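You operate a simulated robot arm through the tools that you are given. There is no shell and no other tool. Be economical: measure what you need, move in short steps, check, and stop when the job is done.

Carry out the task below with a simulated two-armed robot. There is one attempt and no reset: what you move stays moved.

Task
Scoop two level scoops' worth of sultanas into the brown paper bag.
Fine: lay the tub's lid on the bench first and put it back on at the end; the scoop goes back empty to its spot. Set down upright: small white scoop.

The check looks at the end state, three seconds after you hand in, the way a careful person would. Anything else that was tipped, shoved, dropped, spilled or broken makes it a failure. A push-on lid holds only when it is set on centred and level and pressed home; a screw cap is set on level and turned clockwise until tight.

Robot
Two 7-joint arms with two-finger grippers on one trunk, on a base that drives. Base frame: it is fixed to the floor where the robot stands at the start and does not move with it; the origin is under the middle of the robot, x ahead of it, y to its left, z up. Lengths are in m, angles in degrees, forces in N, time in s.
The left shoulder is at the start at [0.06, 0.123, 1.02], the right one opposite. With the tool pointing down near the work surface each hand reaches from about 0.36 to 0.8 m from the robot's upright axis, wherever it stands, measured 20 degrees to its own side. Places, roughly: brown paper bag (11x7x16 cm) [0.6, -0.1, 1]; wall end of the wrapping bench [0.8, 0.3, 0.9]; white round lid with knob (12x12x5 cm) [0.6, 0.1, 1]. Payload 1.47 kg a hand.
The tool frame of a hand sits at the grasp point between the pads (the TCP): z along the fingers, y along the line on which they close. The tips reach 0.016 m beyond it. The gripper opens to 0.087 m. The gripper's body begins 0.055 m behind the TCP.
Orientation is that of the tool frame in the base frame, as a unit quaternion [w, x, y, z]. With the fingers straight down and closing along the base's y, the tool's x points along the base's -x, its y along +y and its z along -z.

Tools
- The arms move only by the tool nudge_tool. It takes "left_steps", "right_steps" or both (then of equal length, played together; a hand with none holds still); each is a list of rows, each a list of 7 numbers: the gripper command, from -1 (shut) to 1 (fully open), values between in proportion, then the shift along the tool's x, y, z in m, then the turn, a rotation vector about the tool's x, y, z in degrees. In form: [[jaw, tx, ty, tz, wx, wy, wz], ...]. A call has 1 to 20 rows; each row shifts and turns the commanded pose from where the row before left it, along the tool's axes as they then stand. Rows are played at 5 a second. More than 0.05 m and 8.6 degrees between two rows, or a gripper value outside its range, and nothing of the call is played. Where a pose cannot be reached the arm comes as near as it can. A force on the tool above 40 N (or 10 N above the force at the start of the call, whichever is more), or a blocked arm, ends the call early, and 0.2 s more pass. The fingers move at their own pace (about 0.153 m/s each) and stop on an object; they squeeze with about 26 N. The grip force told is the motor's: it shows also when the fingers shut on nothing. Time passes only in rows, and 0.2 s behind the last, so rows that do not move let the fingers close. It gives the time, the measured TCP pose, the force on the tool (base axes), the opening and the grip force at its end, in the units of the frame above (readings bear some noise), with the torque about the TCP (base axes, N m) and any sound that the robot's microphone picked up.
- Cameras (640 x 400 px; columns grow to the right, rows downward): "scene" is now at [0.0995, 0.0061, 1.5984]; the picture's right is [0.09, -1.00, 0.00], its down [-0.52, -0.05, -0.85] and it looks along [0.85, 0.07, -0.52] (base axes); focal length 247 px, centre (320, 200). "left" rides on the left gripper at [0.073, -0.012, -0.09] in its tool frame; the picture's right is [0.16, 0.99, 0.00], its down [-0.72, 0.12, -0.68] and it looks along [-0.67, 0.11, 0.73] (tool axes); focal length 247 px, centre (320, 200). "right" rides on the right gripper at [0.073, 0.012, -0.09] in its tool frame; the picture's right is [-0.16, 0.99, 0.00], its down [-0.72, -0.12, -0.68] and it looks along [-0.67, -0.11, 0.73] (tool axes); focal length 247 px, centre (320, 200). There is no depth. A picture from a camera that has moved, and an enlarged one, comes with that camera's place and axes in the base frame and with its lens.
- capture(camera): a new picture of that camera. No time passes.
- move_column(by): slides the trunk up (or, below 0, down) by that many m; the arms and the scene camera ride with it, the base frame stays. It gives what a move gives, with no picture.
- drive_base(legs): drives the robot by 1 to 6 legs, each [ahead, left, turn to the left] in m, m and degrees, along the robot's own axes; the way and the turn of a leg run together, so that a leg with both is an arc; at most 1.5 m and 180 degrees a leg. The arms and the cameras ride along, it lands a little off, and it stops where it bumps. It gives what a move gives.
- aim_head(pan, tilt): turns the head with the scene camera to pan (to the left, within 120 degrees either way) and tilt (down, from -29 to 69), counted from straight ahead of the robot. It gives what a move gives.
- zoom(camera, box): a new picture of the part [left, top, right, bottom] of that camera's present view, enlarged. No time passes.
- job_done(): hands the job in; it is judged then, once.

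Work in short steps. Places have to be worked out from the pictures, the camera data and where the tool is seen: move nearer, look again, correct. Check each grasp and each placing, and mend what went wrong. You have 120 turns and 100 pictures in all, those below and enlarged ones among them. Open the grippers and draw the arms clear of the work before you hand the job in, unless the task says otherwise; then end with one line.

The tools are called after ">>>" as name(argument=value, ...) on one line, values as JSON. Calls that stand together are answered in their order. nudge_tool: Moves the arms, as the interface text tells. Its arguments: {"type":"object","properties":{"left_steps":{"type":"array"},"right_steps":{"type":"array"}},"required":[]} The other tools are called the same way: move_column (by) slides the trunk up or down; drive_base (legs) drives the base; aim_head (pan, tilt) turns the head that bears the scene camera; capture (camera) takes a picture; zoom (camera, box) takes an enlarged picture of a part of a camera's view; job_done () hands the job in.

At the start:

```text
t: 0.0
left_tool_pos: [0.4016, 0.2336, 1.4677]
left_tcp_rot: [0.0, 0.0, 1.0, 0.0]
left_contact_force: [-0.2, 0.6, 0.0]
left_moment: [-0.01, 0.06, -0.01]
left_grip_width: 0.087
left_gripper_force: 0.0
right_tool_pos: [0.3783, -0.1035, 1.4237]
right_tcp_rot: [0.0, 0.001, 1.0, 0.001]
right_contact_force: [-0.2, -0.2, 0.0]
right_moment: [-0.02, -0.03, 0.02]
right_grip_width: 0.0871
right_gripper_force: 0.0
trunk travel left (down, up): [-0.175, 0.055]
robot x, y, heading: [0.0008, 0.0003, 0.1]
head pan, tilt: [5.0, 31.4]
```

scene: 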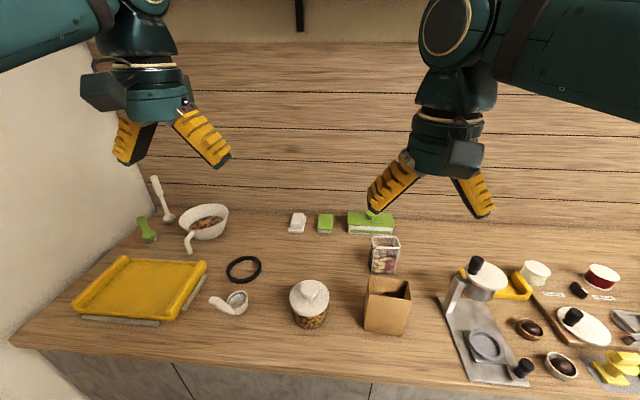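
right: 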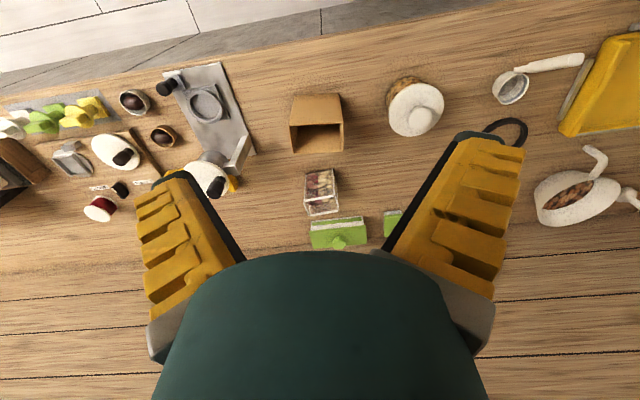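
left: 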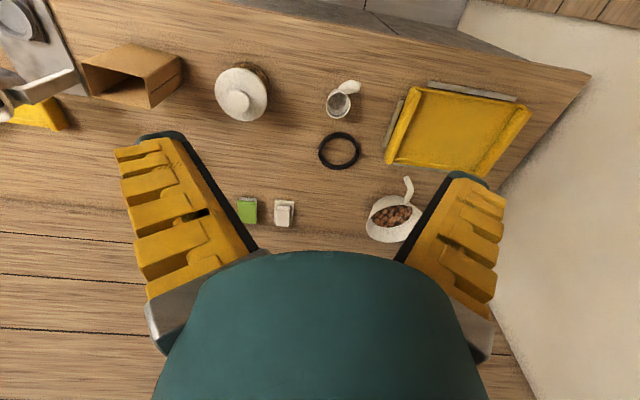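

I'll look closer at the tub, scoop and bag first.

>>> zoom(camera="scene", box=[190, 230, 430, 380])

>>> zoom(camera="left", box=[70, 30, 390, 230])

```text
2.67 times, centred on (310, 305) of scene
camera zoom: at [0.0995, 0.0061, 1.5984], right [0.09, -1.0, 0.0], down [-0.52, -0.05, -0.85], along [0.85, 0.07, -0.52], focal length 660 px, centre (347, -80)
```

zoom: 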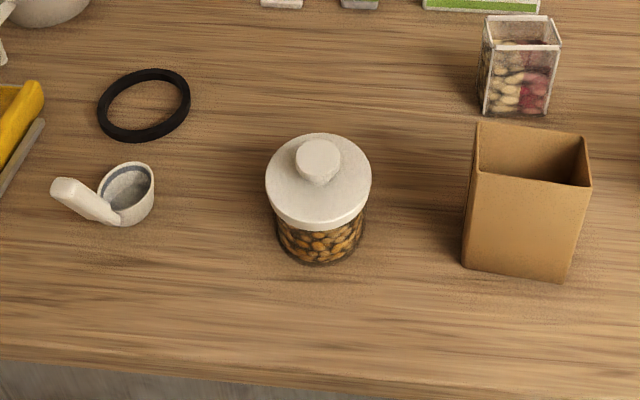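

```text
2.00 times, centred on (230, 130) of left
camera zoom: at [0.3299, 0.2211, 1.5572], right [-0.16, 0.99, 0.0], down [0.72, 0.12, 0.68], along [0.67, 0.11, -0.73], focal length 494 px, centre (500, 340)
```

zoom: 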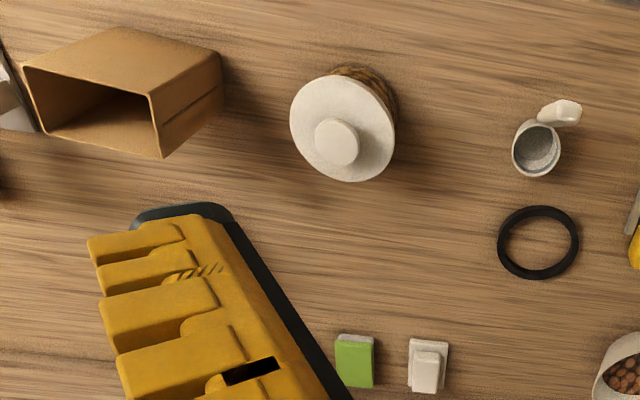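

Triangulating: the knob top is near (0.568, 0.075, 1.007), the bench near z 0.90, the cup near (0.568, 0.303), and its handle rises toward the robot. I'll bring the left hand to about 11 cm above the knob and move the right hand aside.

>>> nudge_tool(left_steps=[[1, -0.0166, -0.0159, 0.034, 0, 0, 0], [1, -0.0166, -0.0159, 0.034, 0, 0, 0], [1, -0.0166, -0.0159, 0.034, 0, 0, 0], [1, -0.0166, -0.0159, 0.034, 0, 0, 0], [1, -0.0166, -0.0159, 0.034, 0, 0, 0], [1, -0.0166, -0.0159, 0.034, 0, 0, 0], [1, -0.0166, -0.0159, 0.034, 0, 0, 0], [1, -0.0166, -0.0159, 0.034, 0, 0, 0], [1, -0.0166, -0.0159, 0.034, 0, 0, 0], [1, -0.0166, -0.0159, 0.034, 0, 0, 0]], right_steps=[[1, 0, -0.018, 0, 0, 0, 0], [1, 0, -0.018, 0, 0, 0, 0], [1, 0, -0.018, 0, 0, 0, 0], [1, 0, -0.018, 0, 0, 0, 0], [1, 0, -0.018, 0, 0, 0, 0], [1, 0, -0.018, 0, 0, 0, 0], [1, 0, -0.018, 0, 0, 0, 0], [1, 0, -0.018, 0, 0, 0, 0], [1, 0, -0.018, 0, 0, 0, 0], [1, 0, -0.018, 0, 0, 0, 0]])

>>> capture(camera="left")

>>> capture(camera="scene")

```text
t: 2.2
left_tool_pos: [0.5689, 0.0739, 1.1287]
left_tcp_rot: [0.0, 0.0, 1.0, 0.001]
left_contact_force: [-0.3, -0.8, -0.6]
left_moment: [0.0, 0.0, 0.01]
left_grip_width: 0.0872
left_gripper_force: 0.1
right_tool_pos: [0.3796, -0.2849, 1.4249]
right_tcp_rot: [-0.001, 0.001, 1.0, -0.001]
right_contact_force: [1.0, 0.0, 0.9]
right_moment: [0.03, 0.04, 0.0]
right_grip_width: 0.0868
right_gripper_force: 0.0
trunk travel left (down, up): [-0.175, 0.055]
robot x, y, heading: [-0.0012, -0.004, 0.1]
head pan, tilt: [5.0, 31.4]
```

```text
94 pictures are left
camera left: at [0.4965, 0.0618, 1.2178], right [-0.16, 0.99, 0.0], down [0.72, 0.12, 0.68], along [0.67, 0.11, -0.73], focal length 247 px, centre (320, 200)
```

left: 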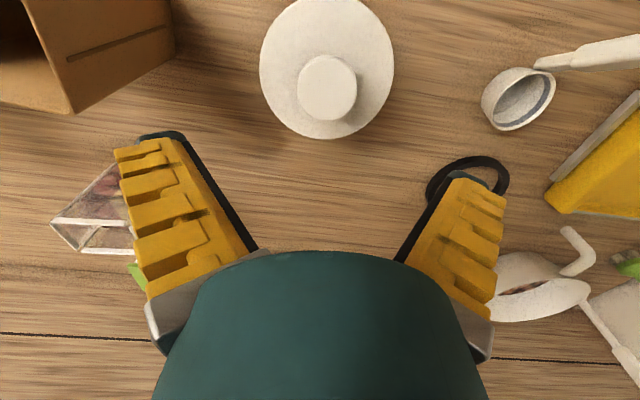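

```text
93 pictures are left
camera scene: at [0.1009, 0.0049, 1.5983], right [0.09, -1.0, 0.0], down [-0.52, -0.04, -0.85], along [0.85, 0.07, -0.52], focal length 247 px, centre (320, 200)
```

scene: 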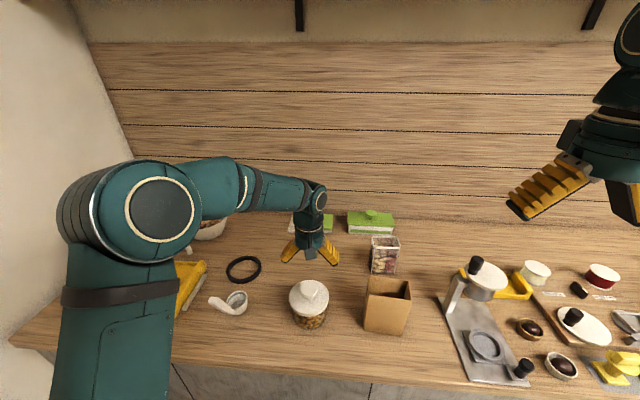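

Refined from this view, the knob centre is about (0.562, 0.077). I'll descend with open fingers until they straddle the knob, then look.

>>> nudge_tool(left_steps=[[1, 0.007, 0.003, 0.03, 0, 0, 0], [1, 0, 0, 0.04, 0, 0, 0], [1, 0, 0, 0.03, 0, 0, 0], [1, 0, 0, 0.02, 0, 0, 0]])

>>> capture(camera="left")

>>> zoom(camera="scene", box=[230, 230, 390, 330])

```text
t: 3.2
left_tool_pos: [0.5608, 0.0761, 1.0063]
left_tcp_rot: [-0.001, 0.0, 1.0, -0.001]
left_contact_force: [0.3, -0.1, 0.4]
left_moment: [0.01, -0.01, -0.03]
left_grip_width: 0.0871
left_gripper_force: 0.0
right_tool_pos: [0.3797, -0.2837, 1.4253]
right_tcp_rot: [0.0, 0.0, 1.0, -0.001]
right_contact_force: [-0.4, -0.4, 0.4]
right_moment: [0.01, 0.01, -0.02]
right_grip_width: 0.0871
right_gripper_force: 0.0
trunk travel left (down, up): [-0.175, 0.055]
robot x, y, heading: [0.0013, 0.0013, 0.0]
head pan, tilt: [5.0, 31.4]
```

```text
92 pictures are left
camera left: at [0.4885, 0.0644, 1.0958], right [-0.16, 0.99, 0.0], down [0.72, 0.12, 0.68], along [0.67, 0.11, -0.73], focal length 247 px, centre (320, 200)
```

left: 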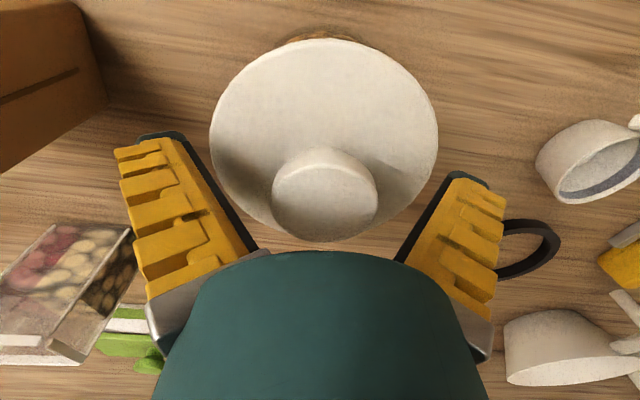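

```text
4.00 times, centred on (310, 280) of scene
camera zoom: at [0.0999, 0.006, 1.5984], right [0.09, -1.0, 0.0], down [-0.52, -0.05, -0.85], along [0.85, 0.07, -0.52], focal length 989 px, centre (360, -120)
```

zoom: 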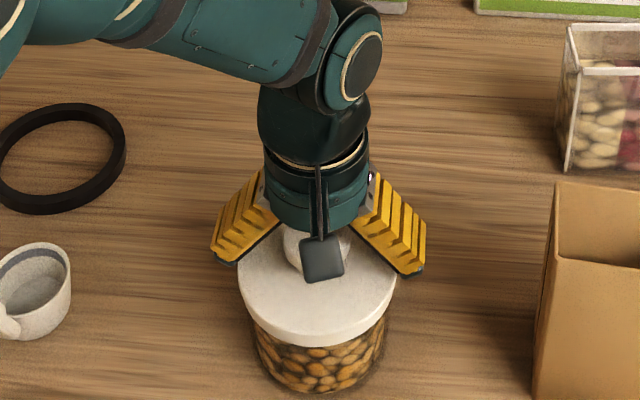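

The knob top is level with the TCP and slightly further ahead (x about 0.567). I'll shift 5 mm forward, go down 1.2 cm, and close.

>>> nudge_tool(left_steps=[[1, -0.005, 0.002, 0.006, 0, 0, 0], [1, 0, 0, 0.006, 0, 0, 0]])

>>> nudge_tool(left_steps=[[-1, 0, 0, 0, 0, 0, 0], [-1, 0, 0, 0, 0, 0, 0], [-1, 0, 0, 0, 0, 0, 0]])

>>> capture(camera="left")

```text
t: 3.8
left_tool_pos: [0.5663, 0.0799, 0.9961]
left_tcp_rot: [0.0, 0.0, 1.0, 0.001]
left_contact_force: [-0.4, 0.1, 0.1]
left_moment: [0.01, 0.01, 0.0]
left_grip_width: 0.0869
left_gripper_force: 0.0
right_tool_pos: [0.3805, -0.2836, 1.4241]
right_tcp_rot: [-0.001, 0.0, 1.0, 0.0]
right_contact_force: [0.0, -0.6, 0.6]
right_moment: [0.03, -0.02, 0.01]
right_grip_width: 0.087
right_gripper_force: 0.1
trunk travel left (down, up): [-0.175, 0.055]
robot x, y, heading: [-0.0004, -0.001, 0.1]
head pan, tilt: [5.0, 31.4]
```

```text
t: 4.4
left_tool_pos: [0.5695, 0.0779, 1.0055]
left_tcp_rot: [0.011, 0.001, 1.0, -0.002]
left_contact_force: [2.7, 3.6, 41.6]
left_moment: [0.48, 0.08, -0.05]
left_grip_width: 0.0441
left_gripper_force: 25.3
right_tool_pos: [0.3759, -0.2831, 1.4252]
right_tcp_rot: [0.002, 0.0, 1.0, 0.0]
right_contact_force: [-0.2, -0.6, 0.2]
right_moment: [-0.04, 0.02, -0.02]
right_grip_width: 0.0872
right_gripper_force: 0.0
trunk travel left (down, up): [-0.175, 0.055]
robot x, y, heading: [0.0038, -0.0038, -0.2]
head pan, tilt: [5.0, 31.4]
stopped in row 2 (left hand): the force on the tool passed its limit at 43 N (the readings are from after the stop); the commanded pose is now the measured one
```

```text
90 pictures are left
camera left: at [0.4952, 0.0658, 1.0932], right [-0.16, 0.99, -0.01], down [0.71, 0.12, 0.7], along [0.69, 0.1, -0.72], focal length 247 px, centre (320, 200)
```

left: 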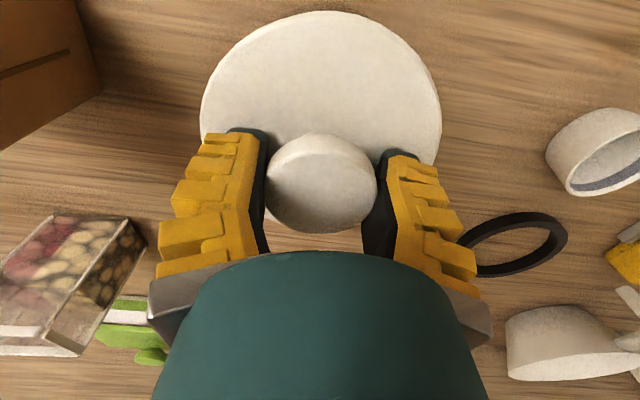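

The fingers closed on the knob (44 mm), and the tips pressed on the lid and pushed the hand up a little. I'll hold, then pull up gently to see whether the lid comes free.

>>> nudge_tool(left_steps=[[-1, 0, 0, 0, 0, 0, 0], [-1, 0, 0, -0.003, 0, 0, 0], [-1, 0, 0, -0.005, 0, 0, 0], [-1, 0, 0, -0.01, 0, 0, 0], [-1, 0, 0, -0.01, 0, 0, 0]])

>>> zoom(camera="scene", box=[230, 230, 390, 330])

```text
t: 4.8
left_tool_pos: [0.5706, 0.0784, 1.0044]
left_tcp_rot: [0.011, 0.001, 1.0, -0.002]
left_contact_force: [-5.4, 0.7, 17.8]
left_moment: [0.05, -0.2, -0.03]
left_grip_width: 0.0411
left_gripper_force: 25.4
right_tool_pos: [0.377, -0.2829, 1.4253]
right_tcp_rot: [0.001, 0.001, 1.0, 0.0]
right_contact_force: [-0.4, -0.1, -0.6]
right_moment: [0.02, 0.01, -0.03]
right_grip_width: 0.0873
right_gripper_force: 0.0
trunk travel left (down, up): [-0.175, 0.055]
robot x, y, heading: [0.0007, -0.0005, 0.0]
head pan, tilt: [5.0, 31.4]
stopped in row 2 (left hand): the force on the tool passed its limit at 52 N (the readings are from after the stop); the commanded pose is now the measured one
```

```text
4.00 times, centred on (310, 280) of scene
camera zoom: at [0.0975, 0.006, 1.5982], right [0.09, -1.0, 0.0], down [-0.52, -0.05, -0.85], along [0.85, 0.07, -0.52], focal length 989 px, centre (360, -120)
```

zoom: 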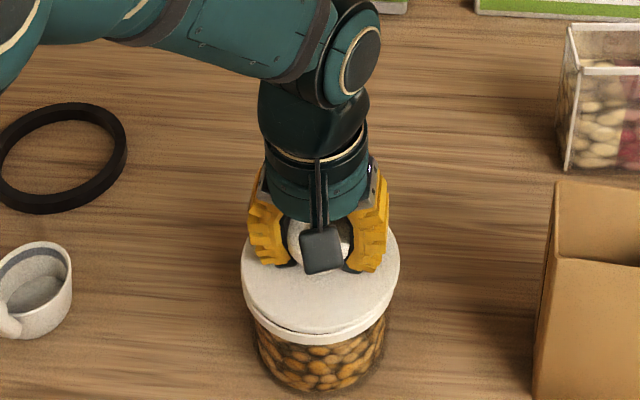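

The grip is now 41 mm and the upward force is easing, so I'll keep lifting in small steps.

>>> nudge_tool(left_steps=[[-1, 0, 0, -0.002, 0, 0, 0], [-1, 0, 0, -0.004, 0, 0, 0], [-1, 0, 0, -0.006, 0, 0, 0], [-1, 0, 0, -0.01, 0, 0, 0], [-1, 0, 0, -0.01, 0, 0, 0]])

>>> zoom(camera="scene", box=[230, 230, 390, 330])

```text
t: 6.0
left_tool_pos: [0.5714, 0.0793, 1.0356]
left_tcp_rot: [0.009, 0.0, 1.0, -0.002]
left_contact_force: [0.4, 0.3, -1.0]
left_moment: [-0.01, 0.0, 0.0]
left_grip_width: 0.0404
left_gripper_force: 26.2
right_tool_pos: [0.3789, -0.2831, 1.4259]
right_tcp_rot: [0.0, 0.0, 1.0, 0.0]
right_contact_force: [0.9, -0.5, 0.5]
right_moment: [-0.01, -0.04, -0.02]
right_grip_width: 0.0871
right_gripper_force: 0.1
trunk travel left (down, up): [-0.175, 0.055]
robot x, y, heading: [-0.0001, -0.0002, -0.4]
head pan, tilt: [5.0, 31.4]
```

```text
4.00 times, centred on (310, 280) of scene
camera zoom: at [0.0992, 0.0062, 1.5984], right [0.09, -1.0, 0.0], down [-0.52, -0.05, -0.85], along [0.85, 0.07, -0.52], focal length 989 px, centre (360, -120)
```

zoom: 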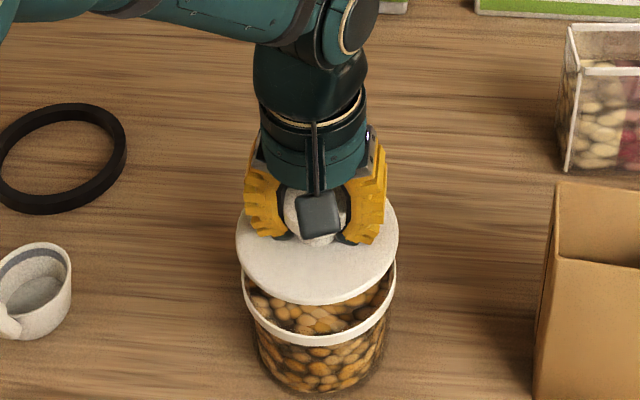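

The lid is off and the sultanas are visible. I'll carry it up and ahead-left to about (0.73, 0.16), which is free bench, and lower it partway.

>>> nudge_tool(left_steps=[[-1, 0, 0, -0.03, 0, 0, 0], [-1, 0, 0, -0.03, 0, 0, 0], [-1, -0.032, 0.016, 0, 0, 0, 0], [-1, -0.032, 0.016, 0, 0, 0, 0], [-1, -0.032, 0.016, 0, 0, 0, 0], [-1, -0.032, 0.016, 0, 0, 0, 0], [-1, -0.032, 0.016, 0, 0, 0, 0], [-1, 0, 0, 0.035, 0, 0, 0], [-1, 0, 0, 0.035, 0, 0, 0], [-1, 0, 0, 0.035, 0, 0, 0], [-1, 0, 0, 0.02, 0, 0, 0]])

>>> capture(camera="left")

>>> capture(camera="scene")

```text
t: 8.4
left_tool_pos: [0.7315, 0.1598, 0.9703]
left_tcp_rot: [0.009, 0.0, 1.0, -0.002]
left_contact_force: [-0.5, 0.1, -0.5]
left_moment: [0.02, 0.03, -0.02]
left_grip_width: 0.04
left_gripper_force: 26.6
right_tool_pos: [0.3789, -0.2818, 1.4253]
right_tcp_rot: [0.0, 0.0, 1.0, 0.0]
right_contact_force: [-0.2, 0.2, 0.4]
right_moment: [-0.01, -0.02, -0.02]
right_grip_width: 0.0868
right_gripper_force: 0.1
trunk travel left (down, up): [-0.175, 0.055]
robot x, y, heading: [0.0007, -0.0, -0.1]
head pan, tilt: [5.0, 31.4]
```

```text
87 pictures are left
camera left: at [0.6586, 0.1475, 1.0582], right [-0.16, 0.99, -0.01], down [0.71, 0.12, 0.69], along [0.69, 0.1, -0.72], focal length 247 px, centre (320, 200)
```

left: 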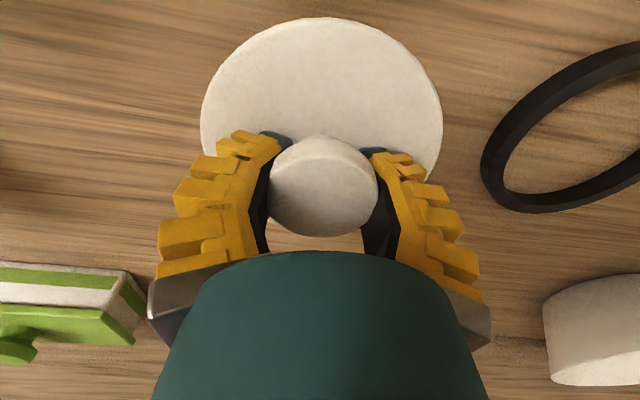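

```text
86 pictures are left
camera scene: at [0.0998, 0.0063, 1.5984], right [0.09, -1.0, 0.0], down [-0.52, -0.05, -0.85], along [0.85, 0.07, -0.52], focal length 247 px, centre (320, 200)
```

scene: 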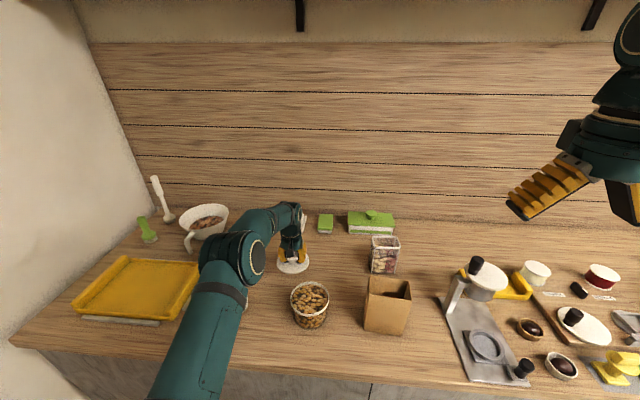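

The lid is clear of everything around it. I'll lower it in small steps until it touches the bench.

>>> nudge_tool(left_steps=[[-1, 0, 0, 0.008, 0, 0, 0], [-1, 0, 0, 0.006, 0, 0, 0], [-1, 0, 0, 0.005, 0, 0, 0], [-1, 0, 0, 0.004, 0, 0, 0], [-1, 0, 0, 0.004, 0, 0, 0]])

```text
t: 9.6
left_tool_pos: [0.7327, 0.1586, 0.9457]
left_tcp_rot: [0.01, 0.0, 1.0, -0.002]
left_contact_force: [0.1, -0.2, -0.8]
left_moment: [-0.01, -0.01, 0.03]
left_grip_width: 0.0399
left_gripper_force: 25.9
right_tool_pos: [0.3797, -0.2835, 1.4262]
right_tcp_rot: [0.0, 0.001, 1.0, 0.0]
right_contact_force: [1.2, 0.7, 0.4]
right_moment: [0.01, 0.03, 0.01]
right_grip_width: 0.0868
right_gripper_force: 0.1
trunk travel left (down, up): [-0.175, 0.055]
robot x, y, heading: [-0.0012, 0.0029, 0.1]
head pan, tilt: [5.0, 31.4]
```

No contact yet, so I'll go lower.

>>> nudge_tool(left_steps=[[-1, 0, 0, 0.003, 0, 0, 0], [-1, 0, 0, 0.003, 0, 0, 0], [-1, 0, 0, 0.003, 0, 0, 0], [-1, 0, 0, 0.003, 0, 0, 0]])

>>> zoom(camera="scene", box=[230, 220, 390, 320])

```text
t: 10.6
left_tool_pos: [0.7341, 0.1599, 0.9328]
left_tcp_rot: [0.009, -0.001, 1.0, -0.001]
left_contact_force: [0.7, 0.4, -0.4]
left_moment: [-0.02, 0.02, -0.01]
left_grip_width: 0.04
left_gripper_force: 25.6
right_tool_pos: [0.3786, -0.2823, 1.4248]
right_tcp_rot: [0.0, 0.0, 1.0, 0.0]
right_contact_force: [0.2, -0.8, 0.5]
right_moment: [0.0, -0.01, -0.01]
right_grip_width: 0.0871
right_gripper_force: 0.1
trunk travel left (down, up): [-0.175, 0.055]
robot x, y, heading: [0.002, -0.0002, -0.1]
head pan, tilt: [5.0, 31.4]
```

```text
4.00 times, centred on (310, 270) of scene
camera zoom: at [0.0996, 0.0063, 1.5984], right [0.09, -1.0, 0.0], down [-0.52, -0.05, -0.85], along [0.85, 0.07, -0.52], focal length 989 px, centre (360, -80)
```

zoom: 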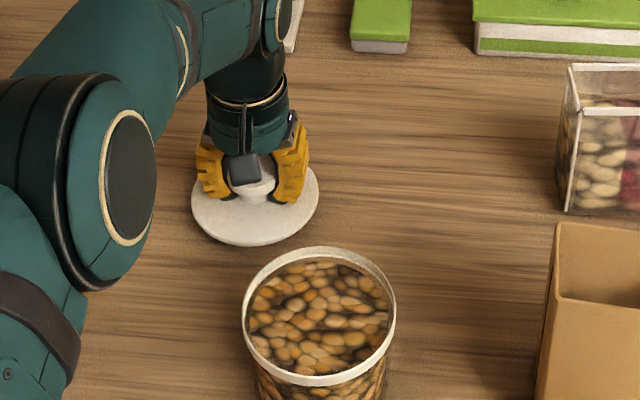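

>>> nudge_tool(left_steps=[[-1, 0, 0, 0.003, 0, 0, 0], [-1, 0, 0, 0.003, 0, 0, 0], [-1, 0, 0, 0.002, 0, 0, 0], [-1, 0, 0, 0.002, 0, 0, 0]])

```text
t: 11.6
left_tool_pos: [0.7332, 0.1586, 0.9276]
left_tcp_rot: [0.012, 0.0, 1.0, -0.001]
left_contact_force: [-3.7, 2.1, 17.1]
left_moment: [0.1, -0.21, 0.0]
left_grip_width: 0.04
left_gripper_force: 25.4
right_tool_pos: [0.3772, -0.283, 1.4261]
right_tcp_rot: [0.001, 0.0, 1.0, 0.001]
right_contact_force: [0.1, 0.3, 0.7]
right_moment: [0.02, -0.01, 0.0]
right_grip_width: 0.087
right_gripper_force: 0.1
trunk travel left (down, up): [-0.175, 0.055]
robot x, y, heading: [-0.0004, 0.0005, 0.1]
head pan, tilt: [5.0, 31.4]
```

The lid has reached the bench (17 N at TCP z 0.928). I'll back off slightly, open, and lift clear.

>>> nudge_tool(left_steps=[[-1, 0, 0, -0.002, 0, 0, 0], [0.6, 0, 0, 0, 0, 0, 0], [1, 0, 0, 0, 0, 0, 0], [1, 0, 0, 0, 0, 0, 0], [1, 0, 0, -0.03, 0, 0, 0], [1, 0, 0, -0.04, 0, 0, 0], [1, 0, 0, -0.04, 0, 0, 0], [1, 0, 0, -0.04, 0, 0, 0]])

>>> capture(camera="left")

```text
t: 13.4
left_tool_pos: [0.7319, 0.1594, 1.0761]
left_tcp_rot: [0.01, 0.0, 1.0, -0.003]
left_contact_force: [-0.1, -0.3, -0.1]
left_moment: [-0.01, -0.02, 0.01]
left_grip_width: 0.0868
left_gripper_force: 0.1
right_tool_pos: [0.3788, -0.283, 1.4254]
right_tcp_rot: [0.0, 0.0, 1.0, 0.0]
right_contact_force: [-0.1, -0.3, 0.3]
right_moment: [0.0, 0.0, 0.01]
right_grip_width: 0.087
right_gripper_force: 0.0
trunk travel left (down, up): [-0.175, 0.055]
robot x, y, heading: [0.0011, 0.0002, 0.2]
head pan, tilt: [5.0, 31.4]
```

```text
84 pictures are left
camera left: at [0.6575, 0.1469, 1.1636], right [-0.16, 0.99, -0.01], down [0.71, 0.12, 0.69], along [0.69, 0.11, -0.72], focal length 247 px, centre (320, 200)
```

left: 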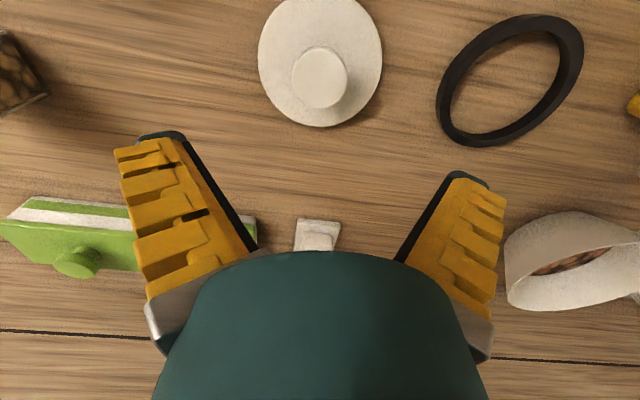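

The lid rests flat. Next I'll move up and back toward the scoop to look at it closely.

>>> nudge_tool(left_steps=[[1, 0, 0, -0.04, 0, 0, 0], [1, 0, 0, -0.04, 0, 0, 0], [1, 0, 0, -0.04, 0, 1.1, 0], [1, 0.04, 0.024, 0, 0, 0, 0], [1, 0.04, 0.024, 0, 0, 0, 0], [1, 0.04, 0.024, 0, 0, 0, 0], [1, 0.04, 0.024, 0, 0, 0, 0], [1, 0.04, 0.024, 0, 0, 0, 0], [1, 0.04, 0.024, 0, 0, 0, 0]])

>>> capture(camera="left")

>>> zoom(camera="scene", box=[190, 260, 290, 322])

```text
t: 15.4
left_tool_pos: [0.4857, 0.3056, 1.1949]
left_tcp_rot: [0.002, 0.0, 1.0, -0.002]
left_contact_force: [-0.4, -0.3, -0.2]
left_moment: [-0.02, -0.01, 0.01]
left_grip_width: 0.0868
left_gripper_force: 0.1
right_tool_pos: [0.3766, -0.2817, 1.4271]
right_tcp_rot: [0.001, -0.001, 1.0, 0.0]
right_contact_force: [0.6, -0.7, 0.3]
right_moment: [0.0, -0.05, 0.02]
right_grip_width: 0.0868
right_gripper_force: 0.2
trunk travel left (down, up): [-0.175, 0.055]
robot x, y, heading: [0.0007, 0.0003, -0.0]
head pan, tilt: [5.0, 31.4]
```

```text
83 pictures are left
camera left: at [0.4134, 0.2931, 1.2836], right [-0.16, 0.99, 0.0], down [0.72, 0.12, 0.68], along [0.67, 0.1, -0.73], focal length 247 px, centre (320, 200)
```

left: 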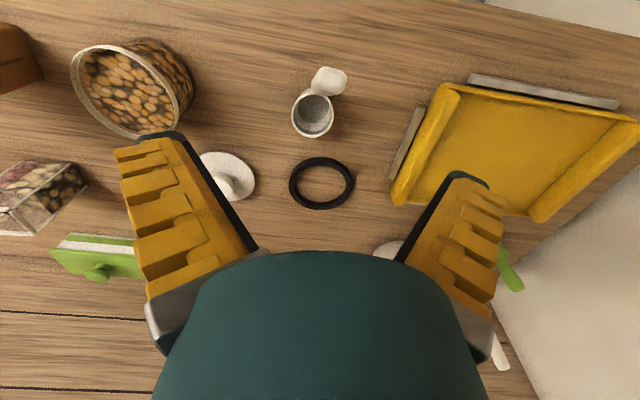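

```text
6.40 times, centred on (240, 291) of scene
camera zoom: at [0.0977, 0.0071, 1.5986], right [0.09, -1.0, 0.0], down [-0.52, -0.05, -0.85], along [0.85, 0.07, -0.52], focal length 1583 px, centre (832, -382)
```

zoom: 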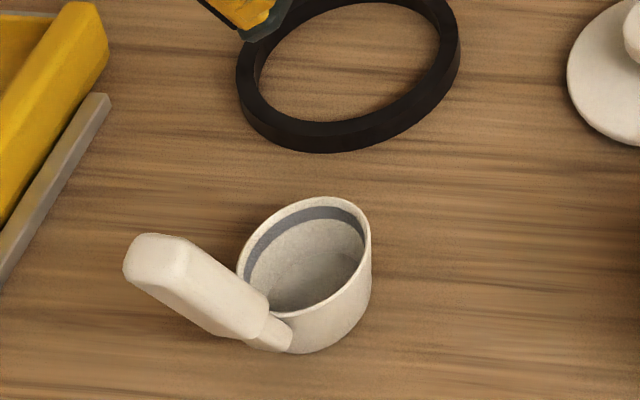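

The scoop handle rises steeply from the cup back toward the robot. I'll pitch the left hand about 40° (fingers forward and down), set back from the handle, to line up with it and see it better.

>>> nudge_tool(left_steps=[[1, 0.035, 0.004, 0.02, 0, 0, 0], [1, 0.035, 0.003, 0.02, 0, 0, 0], [1, 0, 0, 0, 0, -8, 0], [1, 0, 0, 0, 0, -8, 0], [1, 0, 0, 0, 0, -8, 0], [1, 0, 0, 0, 0, -8, 0], [1, 0, 0, 0, 0, -8, 0]])

>>> capture(camera="left")

>>> capture(camera="scene")

```text
t: 17.0
left_tool_pos: [0.4177, 0.3101, 1.1551]
left_tcp_rot: [0.343, -0.001, 0.939, -0.002]
left_contact_force: [-0.1, 0.0, -0.2]
left_moment: [-0.02, 0.0, 0.0]
left_grip_width: 0.0869
left_gripper_force: 0.1
right_tool_pos: [0.3793, -0.2837, 1.4257]
right_tcp_rot: [0.0, 0.001, 1.0, 0.0]
right_contact_force: [0.2, -0.9, 1.1]
right_moment: [0.01, 0.0, 0.01]
right_grip_width: 0.0868
right_gripper_force: 0.1
trunk travel left (down, up): [-0.175, 0.055]
robot x, y, heading: [0.0012, 0.0014, 0.2]
head pan, tilt: [5.0, 31.4]
```

```text
81 pictures are left
camera left: at [0.3047, 0.2978, 1.1767], right [-0.12, 0.99, -0.11], down [0.12, 0.12, 0.99], along [0.99, 0.11, -0.13], focal length 247 px, centre (320, 200)
```

left: 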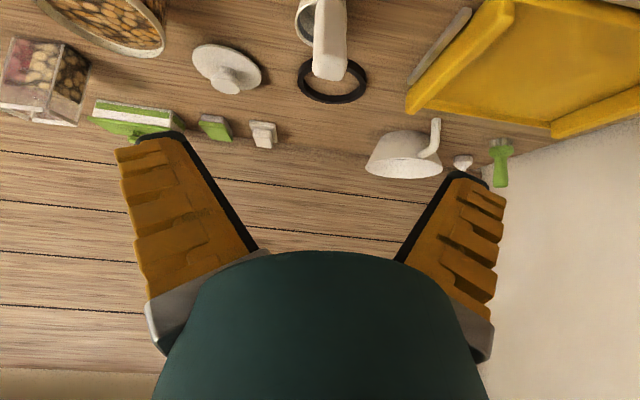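

```text
80 pictures are left
camera scene: at [0.0993, 0.0059, 1.5984], right [0.09, -1.0, 0.0], down [-0.52, -0.05, -0.85], along [0.85, 0.07, -0.52], focal length 247 px, centre (320, 200)
```

scene: 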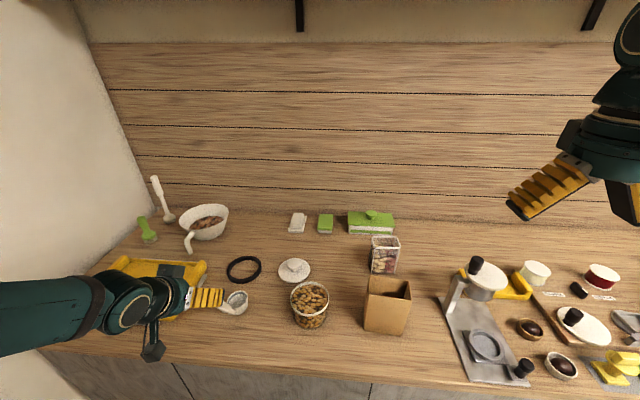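

>>> zoom(camera="left", box=[260, 0, 400, 88])

>>> zoom(camera="scene", box=[130, 250, 290, 350])

```text
4.55 times, centred on (330, 44) of left
camera zoom: at [0.3047, 0.2978, 1.1767], right [-0.12, 0.99, -0.11], down [0.12, 0.12, 0.99], along [0.99, 0.11, -0.13], focal length 1123 px, centre (274, 909)
```

zoom: 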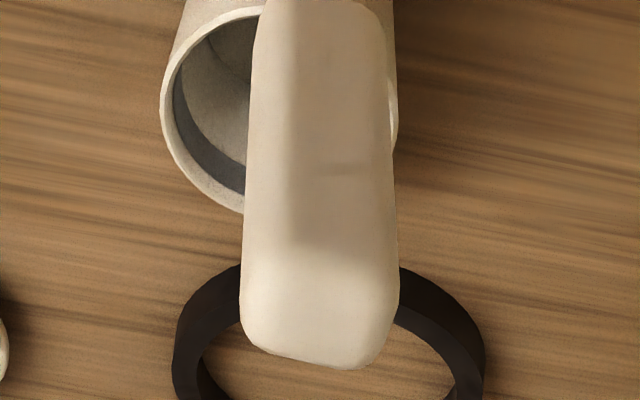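

```text
4.00 times, centred on (210, 300) of scene
camera zoom: at [0.0993, 0.0059, 1.5984], right [0.09, -1.0, 0.0], down [-0.52, -0.05, -0.85], along [0.85, 0.07, -0.52], focal length 989 px, centre (760, -200)
```

zoom: 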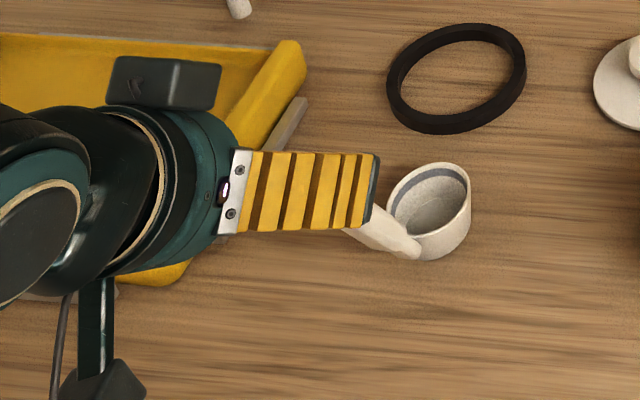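

The handle end is near (0.485, 0.312, 1.047), sloping about 66° down to the cup at (0.562, 0.306). I'll pitch to about 25° off vertical with a slight yaw and approach to 9 cm short along the handle axis.

>>> nudge_tool(left_steps=[[1, 0, 0, 0, 0, 7.5, 0], [1, 0, 0, 0, 0, 7.5, 0], [1, -0.0155, 0.002, 0.02, 0, 0, 0], [1, 0, 0, 0.04, 0, 0, 0], [1, 0, 0, 0, 2.5, 0, 5.4]])

>>> capture(camera="left")

>>> zoom(camera="scene", box=[150, 250, 290, 338])

```text
t: 18.2
left_tool_pos: [0.4545, 0.3116, 1.107]
left_tcp_rot: [0.217, 0.05, 0.975, -0.013]
left_contact_force: [0.4, -0.2, -0.6]
left_moment: [-0.03, 0.0, 0.05]
left_grip_width: 0.087
left_gripper_force: 0.1
right_tool_pos: [0.3784, -0.283, 1.4264]
right_tcp_rot: [0.0, 0.0, 1.0, 0.0]
right_contact_force: [-0.7, -0.4, -0.4]
right_moment: [-0.08, -0.04, -0.02]
right_grip_width: 0.0869
right_gripper_force: 0.0
trunk travel left (down, up): [-0.175, 0.055]
robot x, y, heading: [-0.0005, -0.0002, 0.1]
head pan, tilt: [5.0, 31.4]
```

```text
77 pictures are left
camera left: at [0.352, 0.311, 1.157], right [-0.04, 1.0, -0.07], down [0.38, 0.08, 0.92], along [0.93, 0.01, -0.38], focal length 247 px, centre (320, 200)
```

left: 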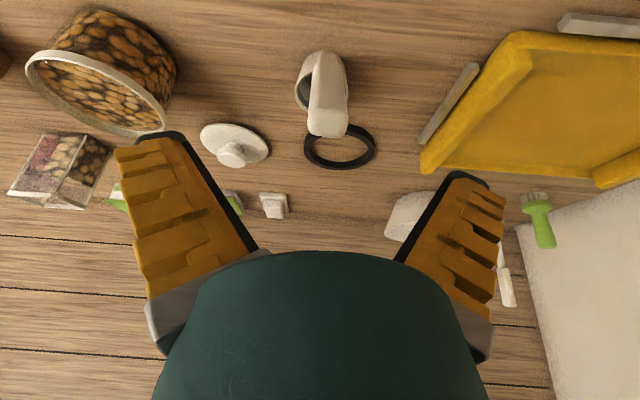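

```text
4.55 times, centred on (220, 294) of scene
camera zoom: at [0.0983, 0.0065, 1.5985], right [0.09, -1.0, 0.0], down [-0.52, -0.05, -0.85], along [0.85, 0.07, -0.52], focal length 1124 px, centre (774, -227)
```

zoom: 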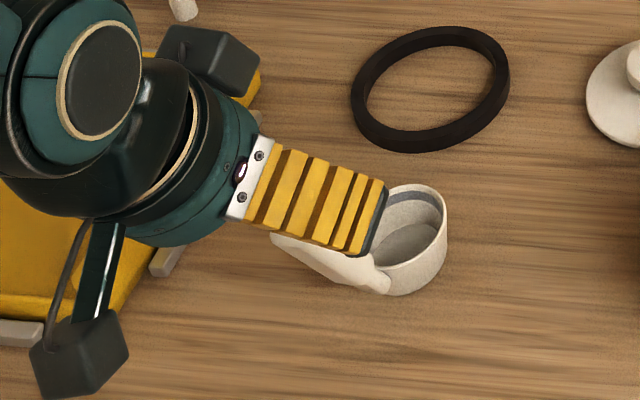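

The handle end is about 6.5 cm ahead along the tool axis and about 4 mm to the left. I'll shift and advance most of the way, then check.

>>> nudge_tool(left_steps=[[1, 0, 0.004, 0.02, 1.0, 0, 2.2], [1, 0, 0, 0.02, 0, 0, 0], [1, 0, 0, 0.02, 0, 0, 0], [1, 0, 0, 0.015, 0, 0, 0]])

>>> capture(camera="left")

>>> zoom(camera="scene", box=[150, 250, 290, 338])

```text
t: 19.2
left_tool_pos: [0.4901, 0.311, 1.0386]
left_tcp_rot: [0.216, 0.07, 0.974, -0.017]
left_contact_force: [-0.5, -0.4, 0.8]
left_moment: [-0.03, 0.03, 0.02]
left_grip_width: 0.0872
left_gripper_force: 0.0
right_tool_pos: [0.3789, -0.2831, 1.4244]
right_tcp_rot: [0.0, 0.0, 1.0, 0.0]
right_contact_force: [0.0, 0.3, 0.3]
right_moment: [-0.02, -0.01, 0.0]
right_grip_width: 0.087
right_gripper_force: 0.3
trunk travel left (down, up): [-0.175, 0.055]
robot x, y, heading: [-0.0019, 0.0004, 0.0]
head pan, tilt: [5.0, 31.4]
```

```text
75 pictures are left
camera left: at [0.3855, 0.3139, 1.0881], right [0.0, 1.0, -0.07], down [0.38, 0.06, 0.92], along [0.92, -0.03, -0.38], focal length 247 px, centre (320, 200)
```

left: 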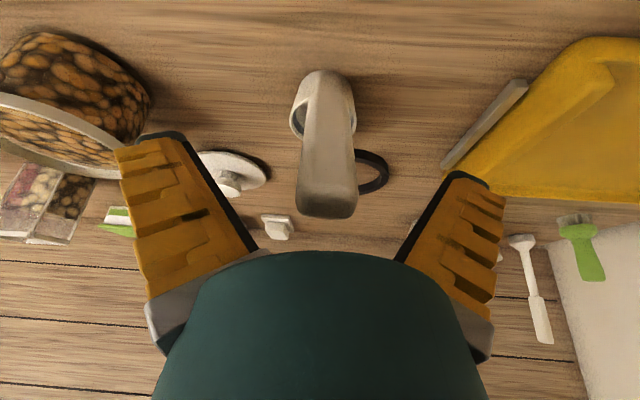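

```text
4.55 times, centred on (220, 294) of scene
camera zoom: at [0.0998, 0.0063, 1.5984], right [0.09, -1.0, 0.0], down [-0.52, -0.05, -0.85], along [0.85, 0.07, -0.52], focal length 1124 px, centre (774, -227)
```

zoom: 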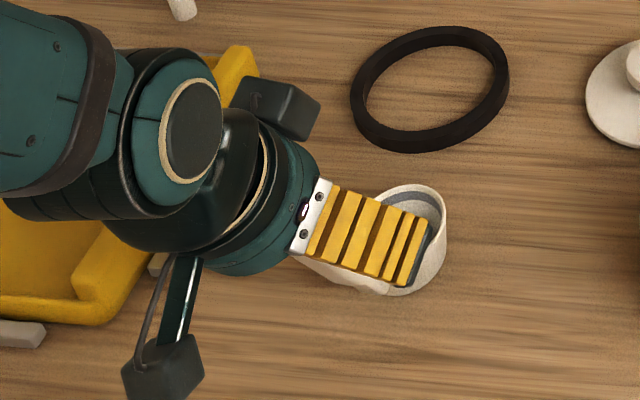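

The handle lies between the pads, slightly left and toward the robot. I'll make a small correction, advance 5 mm, and close.

>>> nudge_tool(left_steps=[[1, 0.004, 0.0035, 0.005, 0, 0, 0], [0, 0, 0, 0, 0, 0, 0], [-1, 0, 0, 0, 0, 0, 0], [-1, 0, 0, 0, 0, 0, 0], [-1, 0, 0, 0, 0, 0, 0]])

>>> capture(camera="left")

>>> zoom(camera="scene", box=[150, 250, 290, 338])

```text
t: 20.4
left_tool_pos: [0.4876, 0.3153, 1.034]
left_tcp_rot: [0.216, 0.071, 0.974, -0.017]
left_contact_force: [-1.1, 1.2, 9.7]
left_moment: [-0.08, -0.43, 0.06]
left_grip_width: 0.021
left_gripper_force: 25.6
right_tool_pos: [0.3789, -0.2822, 1.4251]
right_tcp_rot: [0.001, 0.0, 1.0, 0.0]
right_contact_force: [0.5, 0.4, 0.0]
right_moment: [0.03, -0.03, 0.02]
right_grip_width: 0.0872
right_gripper_force: 0.0
trunk travel left (down, up): [-0.175, 0.055]
robot x, y, heading: [0.0005, -0.0018, 0.3]
head pan, tilt: [5.0, 31.4]
```

```text
73 pictures are left
camera left: at [0.3837, 0.3182, 1.083], right [0.0, 1.0, -0.07], down [0.38, 0.06, 0.92], along [0.93, -0.03, -0.38], focal length 247 px, centre (320, 200)
```

left: 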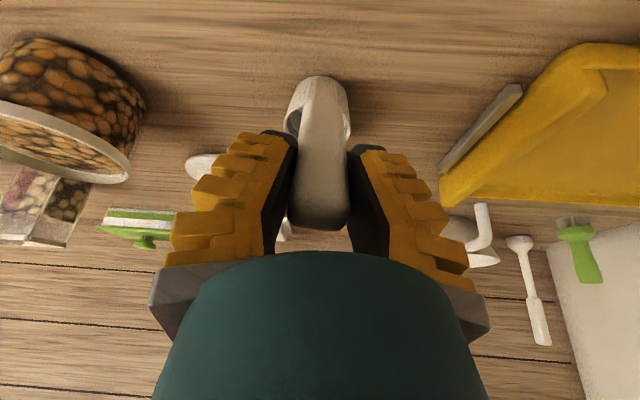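

```text
4.55 times, centred on (220, 294) of scene
camera zoom: at [0.0986, 0.0061, 1.5985], right [0.09, -1.0, 0.0], down [-0.52, -0.05, -0.85], along [0.85, 0.07, -0.52], focal length 1124 px, centre (774, -227)
```

zoom: 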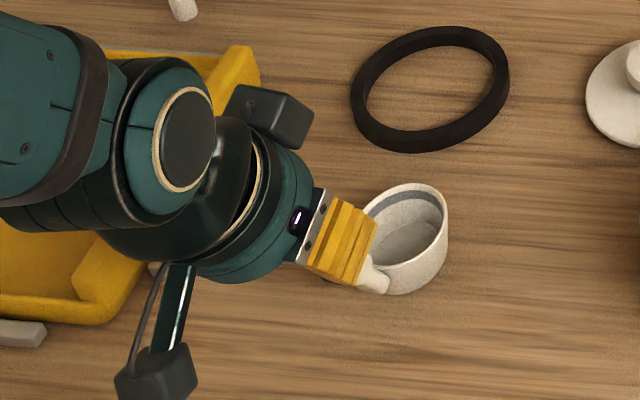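

The handle is gripped (21 mm) and the scoop still stands upright. I noted this pose for the return: TCP (0.4876, 0.3153, 1.034). Now I'll lift straight up.

>>> nudge_tool(left_steps=[[-1, -0.0042, 0, -0.0091, 0, 0, 0], [-1, -0.0169, 0, -0.0363, 0, 0, 0], [-1, -0.0169, 0, -0.0363, 0, 0, 0], [-1, -0.0169, 0, -0.0363, 0, 0, 0]])

>>> capture(camera="scene")

>>> capture(camera="left")

```text
t: 21.4
left_tool_pos: [0.4855, 0.3167, 1.1653]
left_tcp_rot: [0.216, 0.07, 0.974, -0.018]
left_contact_force: [0.3, -0.7, -0.1]
left_moment: [0.03, 0.06, -0.03]
left_grip_width: 0.0179
left_gripper_force: 26.3
right_tool_pos: [0.3782, -0.2826, 1.4266]
right_tcp_rot: [0.001, 0.0, 1.0, 0.001]
right_contact_force: [-1.0, 0.7, 0.4]
right_moment: [0.0, 0.01, 0.0]
right_grip_width: 0.0869
right_gripper_force: 0.0
trunk travel left (down, up): [-0.175, 0.055]
robot x, y, heading: [-0.0004, 0.001, -0.1]
head pan, tilt: [5.0, 31.4]
```

```text
71 pictures are left
camera scene: at [0.0984, 0.006, 1.5985], right [0.09, -1.0, 0.0], down [-0.52, -0.05, -0.85], along [0.85, 0.07, -0.52], focal length 247 px, centre (320, 200)
```

scene: 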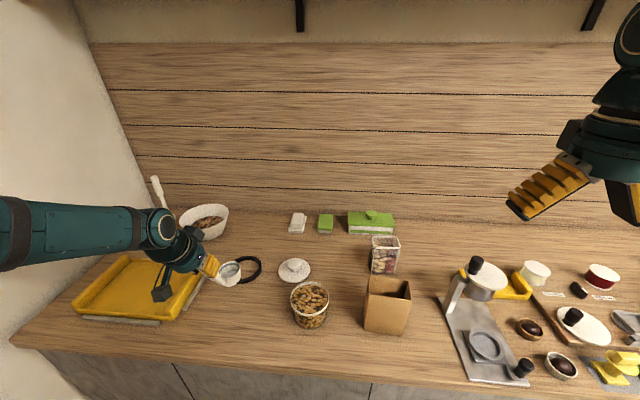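

```text
70 pictures are left
camera left: at [0.3824, 0.3201, 1.2146], right [0.0, 1.0, -0.07], down [0.38, 0.06, 0.92], along [0.92, -0.03, -0.38], focal length 247 px, centre (320, 200)
```

left: 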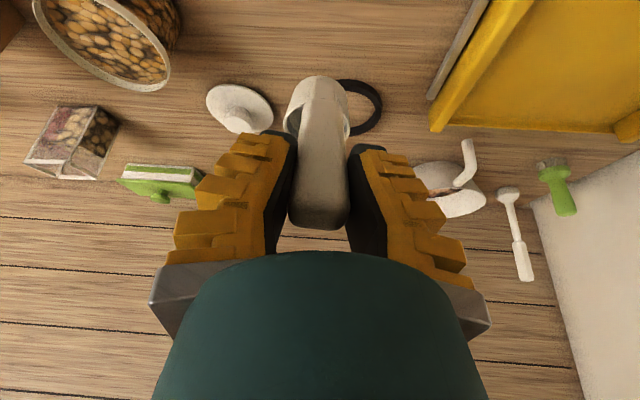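

The scoop is held firmly. I'll zoom in to measure the cup's place relative to the hand, and look at the tub.

>>> zoom(camera="scene", box=[180, 240, 276, 300])

>>> zoom(camera="scene", box=[270, 250, 430, 350])

```text
6.67 times, centred on (228, 270) of scene
camera zoom: at [0.0984, 0.006, 1.5985], right [0.09, -1.0, 0.0], down [-0.52, -0.05, -0.85], along [0.85, 0.07, -0.52], focal length 1649 px, centre (933, -267)
```

zoom: 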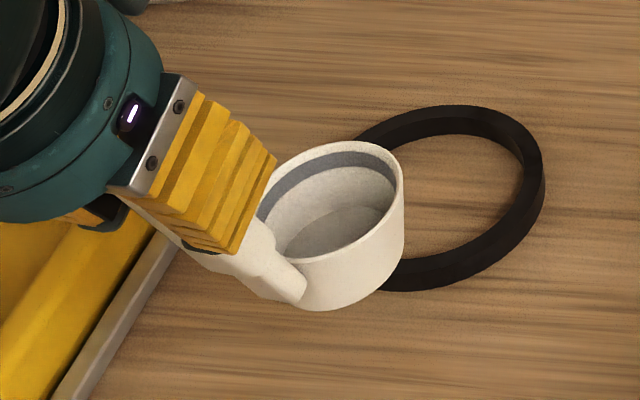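

```text
4.00 times, centred on (350, 300) of scene
camera zoom: at [0.0984, 0.006, 1.5985], right [0.09, -1.0, 0.0], down [-0.52, -0.05, -0.85], along [0.85, 0.07, -0.52], focal length 989 px, centre (200, -200)
```

zoom: 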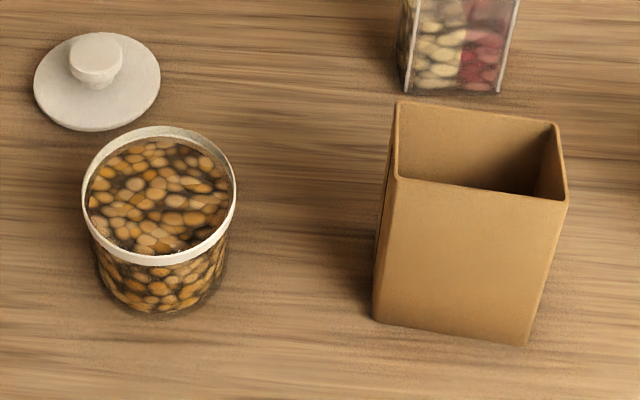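

I estimate the cup's rim centre at (+0.076, −0.011, −0.10) from the TCP, with a diameter of about 6.2 cm and a height of 3.4 cm. The tub centre is near (0.56, 0.074) with its rim near z 0.98. I'll carry the level scoop over the tub and check the alignment.

>>> nudge_tool(left_steps=[[-1, -0.0051, -0.0382, 0.0025, 0, 0, 0], [-1, -0.0051, -0.0382, 0.0025, 0, 0, 0], [-1, -0.0051, -0.0382, 0.0025, 0, 0, 0], [-1, -0.0051, -0.0382, 0.0025, 0, 0, 0], [-1, -0.0051, -0.0382, 0.0025, 0, 0, 0], [-1, -0.0051, -0.0382, 0.0025, 0, 0, 0]])

>>> capture(camera="left")

>>> zoom(camera="scene", box=[240, 230, 400, 330])

```text
t: 22.8
left_tool_pos: [0.4887, 0.0828, 1.1648]
left_tcp_rot: [0.216, 0.07, 0.974, -0.017]
left_contact_force: [0.1, -0.3, -0.9]
left_moment: [0.02, 0.05, 0.01]
left_grip_width: 0.0182
left_gripper_force: 25.9
right_tool_pos: [0.3802, -0.2835, 1.4235]
right_tcp_rot: [0.0, 0.001, 1.0, 0.0]
right_contact_force: [-0.4, -0.9, -0.9]
right_moment: [-0.01, -0.01, -0.02]
right_grip_width: 0.0872
right_gripper_force: 0.1
trunk travel left (down, up): [-0.175, 0.055]
robot x, y, heading: [0.0031, -0.0015, 0.3]
head pan, tilt: [5.0, 31.4]
```

```text
67 pictures are left
camera left: at [0.3846, 0.0855, 1.2142], right [0.0, 1.0, -0.07], down [0.38, 0.06, 0.92], along [0.92, -0.03, -0.38], focal length 247 px, centre (320, 200)
```

left: 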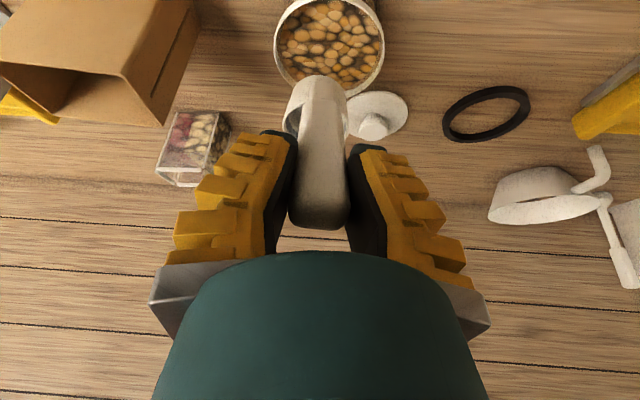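

```text
4.00 times, centred on (320, 280) of scene
camera zoom: at [0.1, 0.0049, 1.5984], right [0.09, -1.0, 0.0], down [-0.52, -0.04, -0.85], along [0.85, 0.07, -0.52], focal length 989 px, centre (320, -120)
```

zoom: 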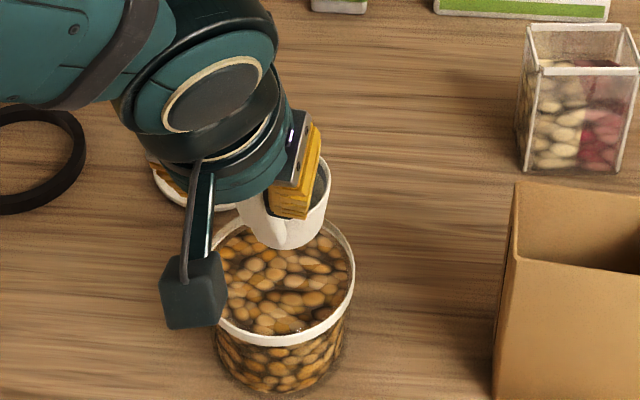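

The cup hangs about over the tub, which I refine to centre (0.564, 0.077). I'll shift V slightly back, then tilt the cup 60° opening-forward about its own centre above the tub.

>>> nudge_tool(left_steps=[[-1, 0.0142, 0.0027, -0.0066, 0, 0, 0], [-1, -0.0183, 0, -0.0015, 0, 7.5, 0], [-1, -0.0183, 0, -0.0015, 0, 7.5, 0], [-1, -0.0183, 0, -0.0015, 0, 7.5, 0], [-1, -0.0183, 0, -0.0015, 0, 7.5, 0], [-1, -0.0183, 0, -0.0015, 0, 7.5, 0], [-1, -0.0183, 0, -0.0015, 0, 7.5, 0], [-1, -0.0183, 0, -0.0015, 0, 7.5, 0], [-1, -0.0183, 0, -0.0015, 0, 7.5, 0]])

>>> zoom(camera="scene", box=[240, 230, 400, 330])

>>> capture(camera="left")

```text
t: 24.8
left_tool_pos: [0.5919, 0.0635, 1.1849]
left_tcp_rot: [-0.285, 0.072, 0.956, 0.023]
left_contact_force: [0.2, 0.2, -0.4]
left_moment: [0.0, -0.11, -0.02]
left_grip_width: 0.018
left_gripper_force: 26.1
left hand out of reach, approached as far as the arm can: row 9
right_tool_pos: [0.3783, -0.2852, 1.4242]
right_tcp_rot: [0.001, 0.001, 1.0, 0.001]
right_contact_force: [-0.9, -0.4, 0.0]
right_moment: [0.01, -0.07, 0.01]
right_grip_width: 0.0873
right_gripper_force: 0.1
trunk travel left (down, up): [-0.175, 0.055]
robot x, y, heading: [0.0003, -0.0011, -0.0]
head pan, tilt: [5.0, 31.4]
```

```text
4.00 times, centred on (320, 280) of scene
camera zoom: at [0.0977, 0.0043, 1.5986], right [0.09, -1.0, 0.0], down [-0.52, -0.04, -0.85], along [0.85, 0.08, -0.52], focal length 989 px, centre (320, -120)
```

zoom: 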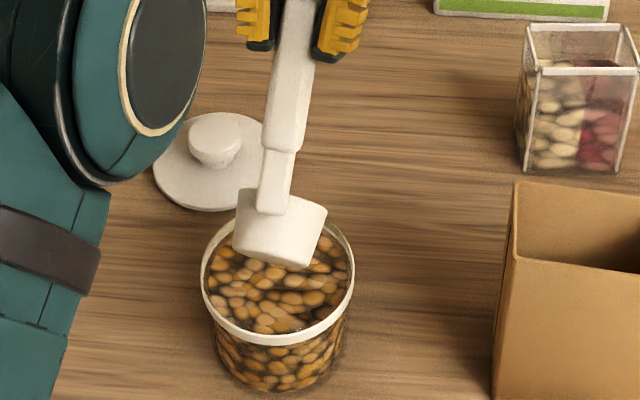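

```text
64 pictures are left
camera left: at [0.5794, 0.0526, 1.3001], right [0.02, 1.0, 0.09], down [0.98, -0.03, 0.17], along [0.17, 0.09, -0.98], focal length 247 px, centre (320, 200)
```

left: 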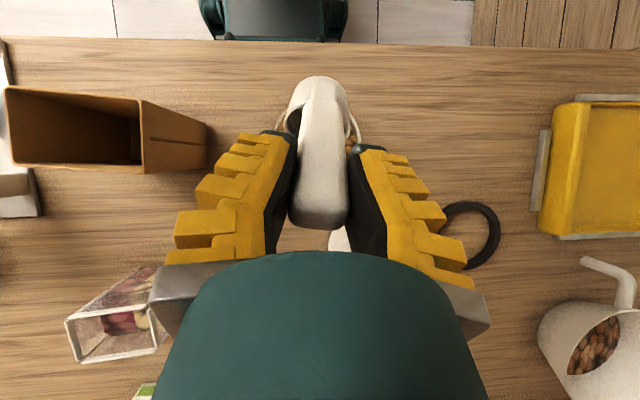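

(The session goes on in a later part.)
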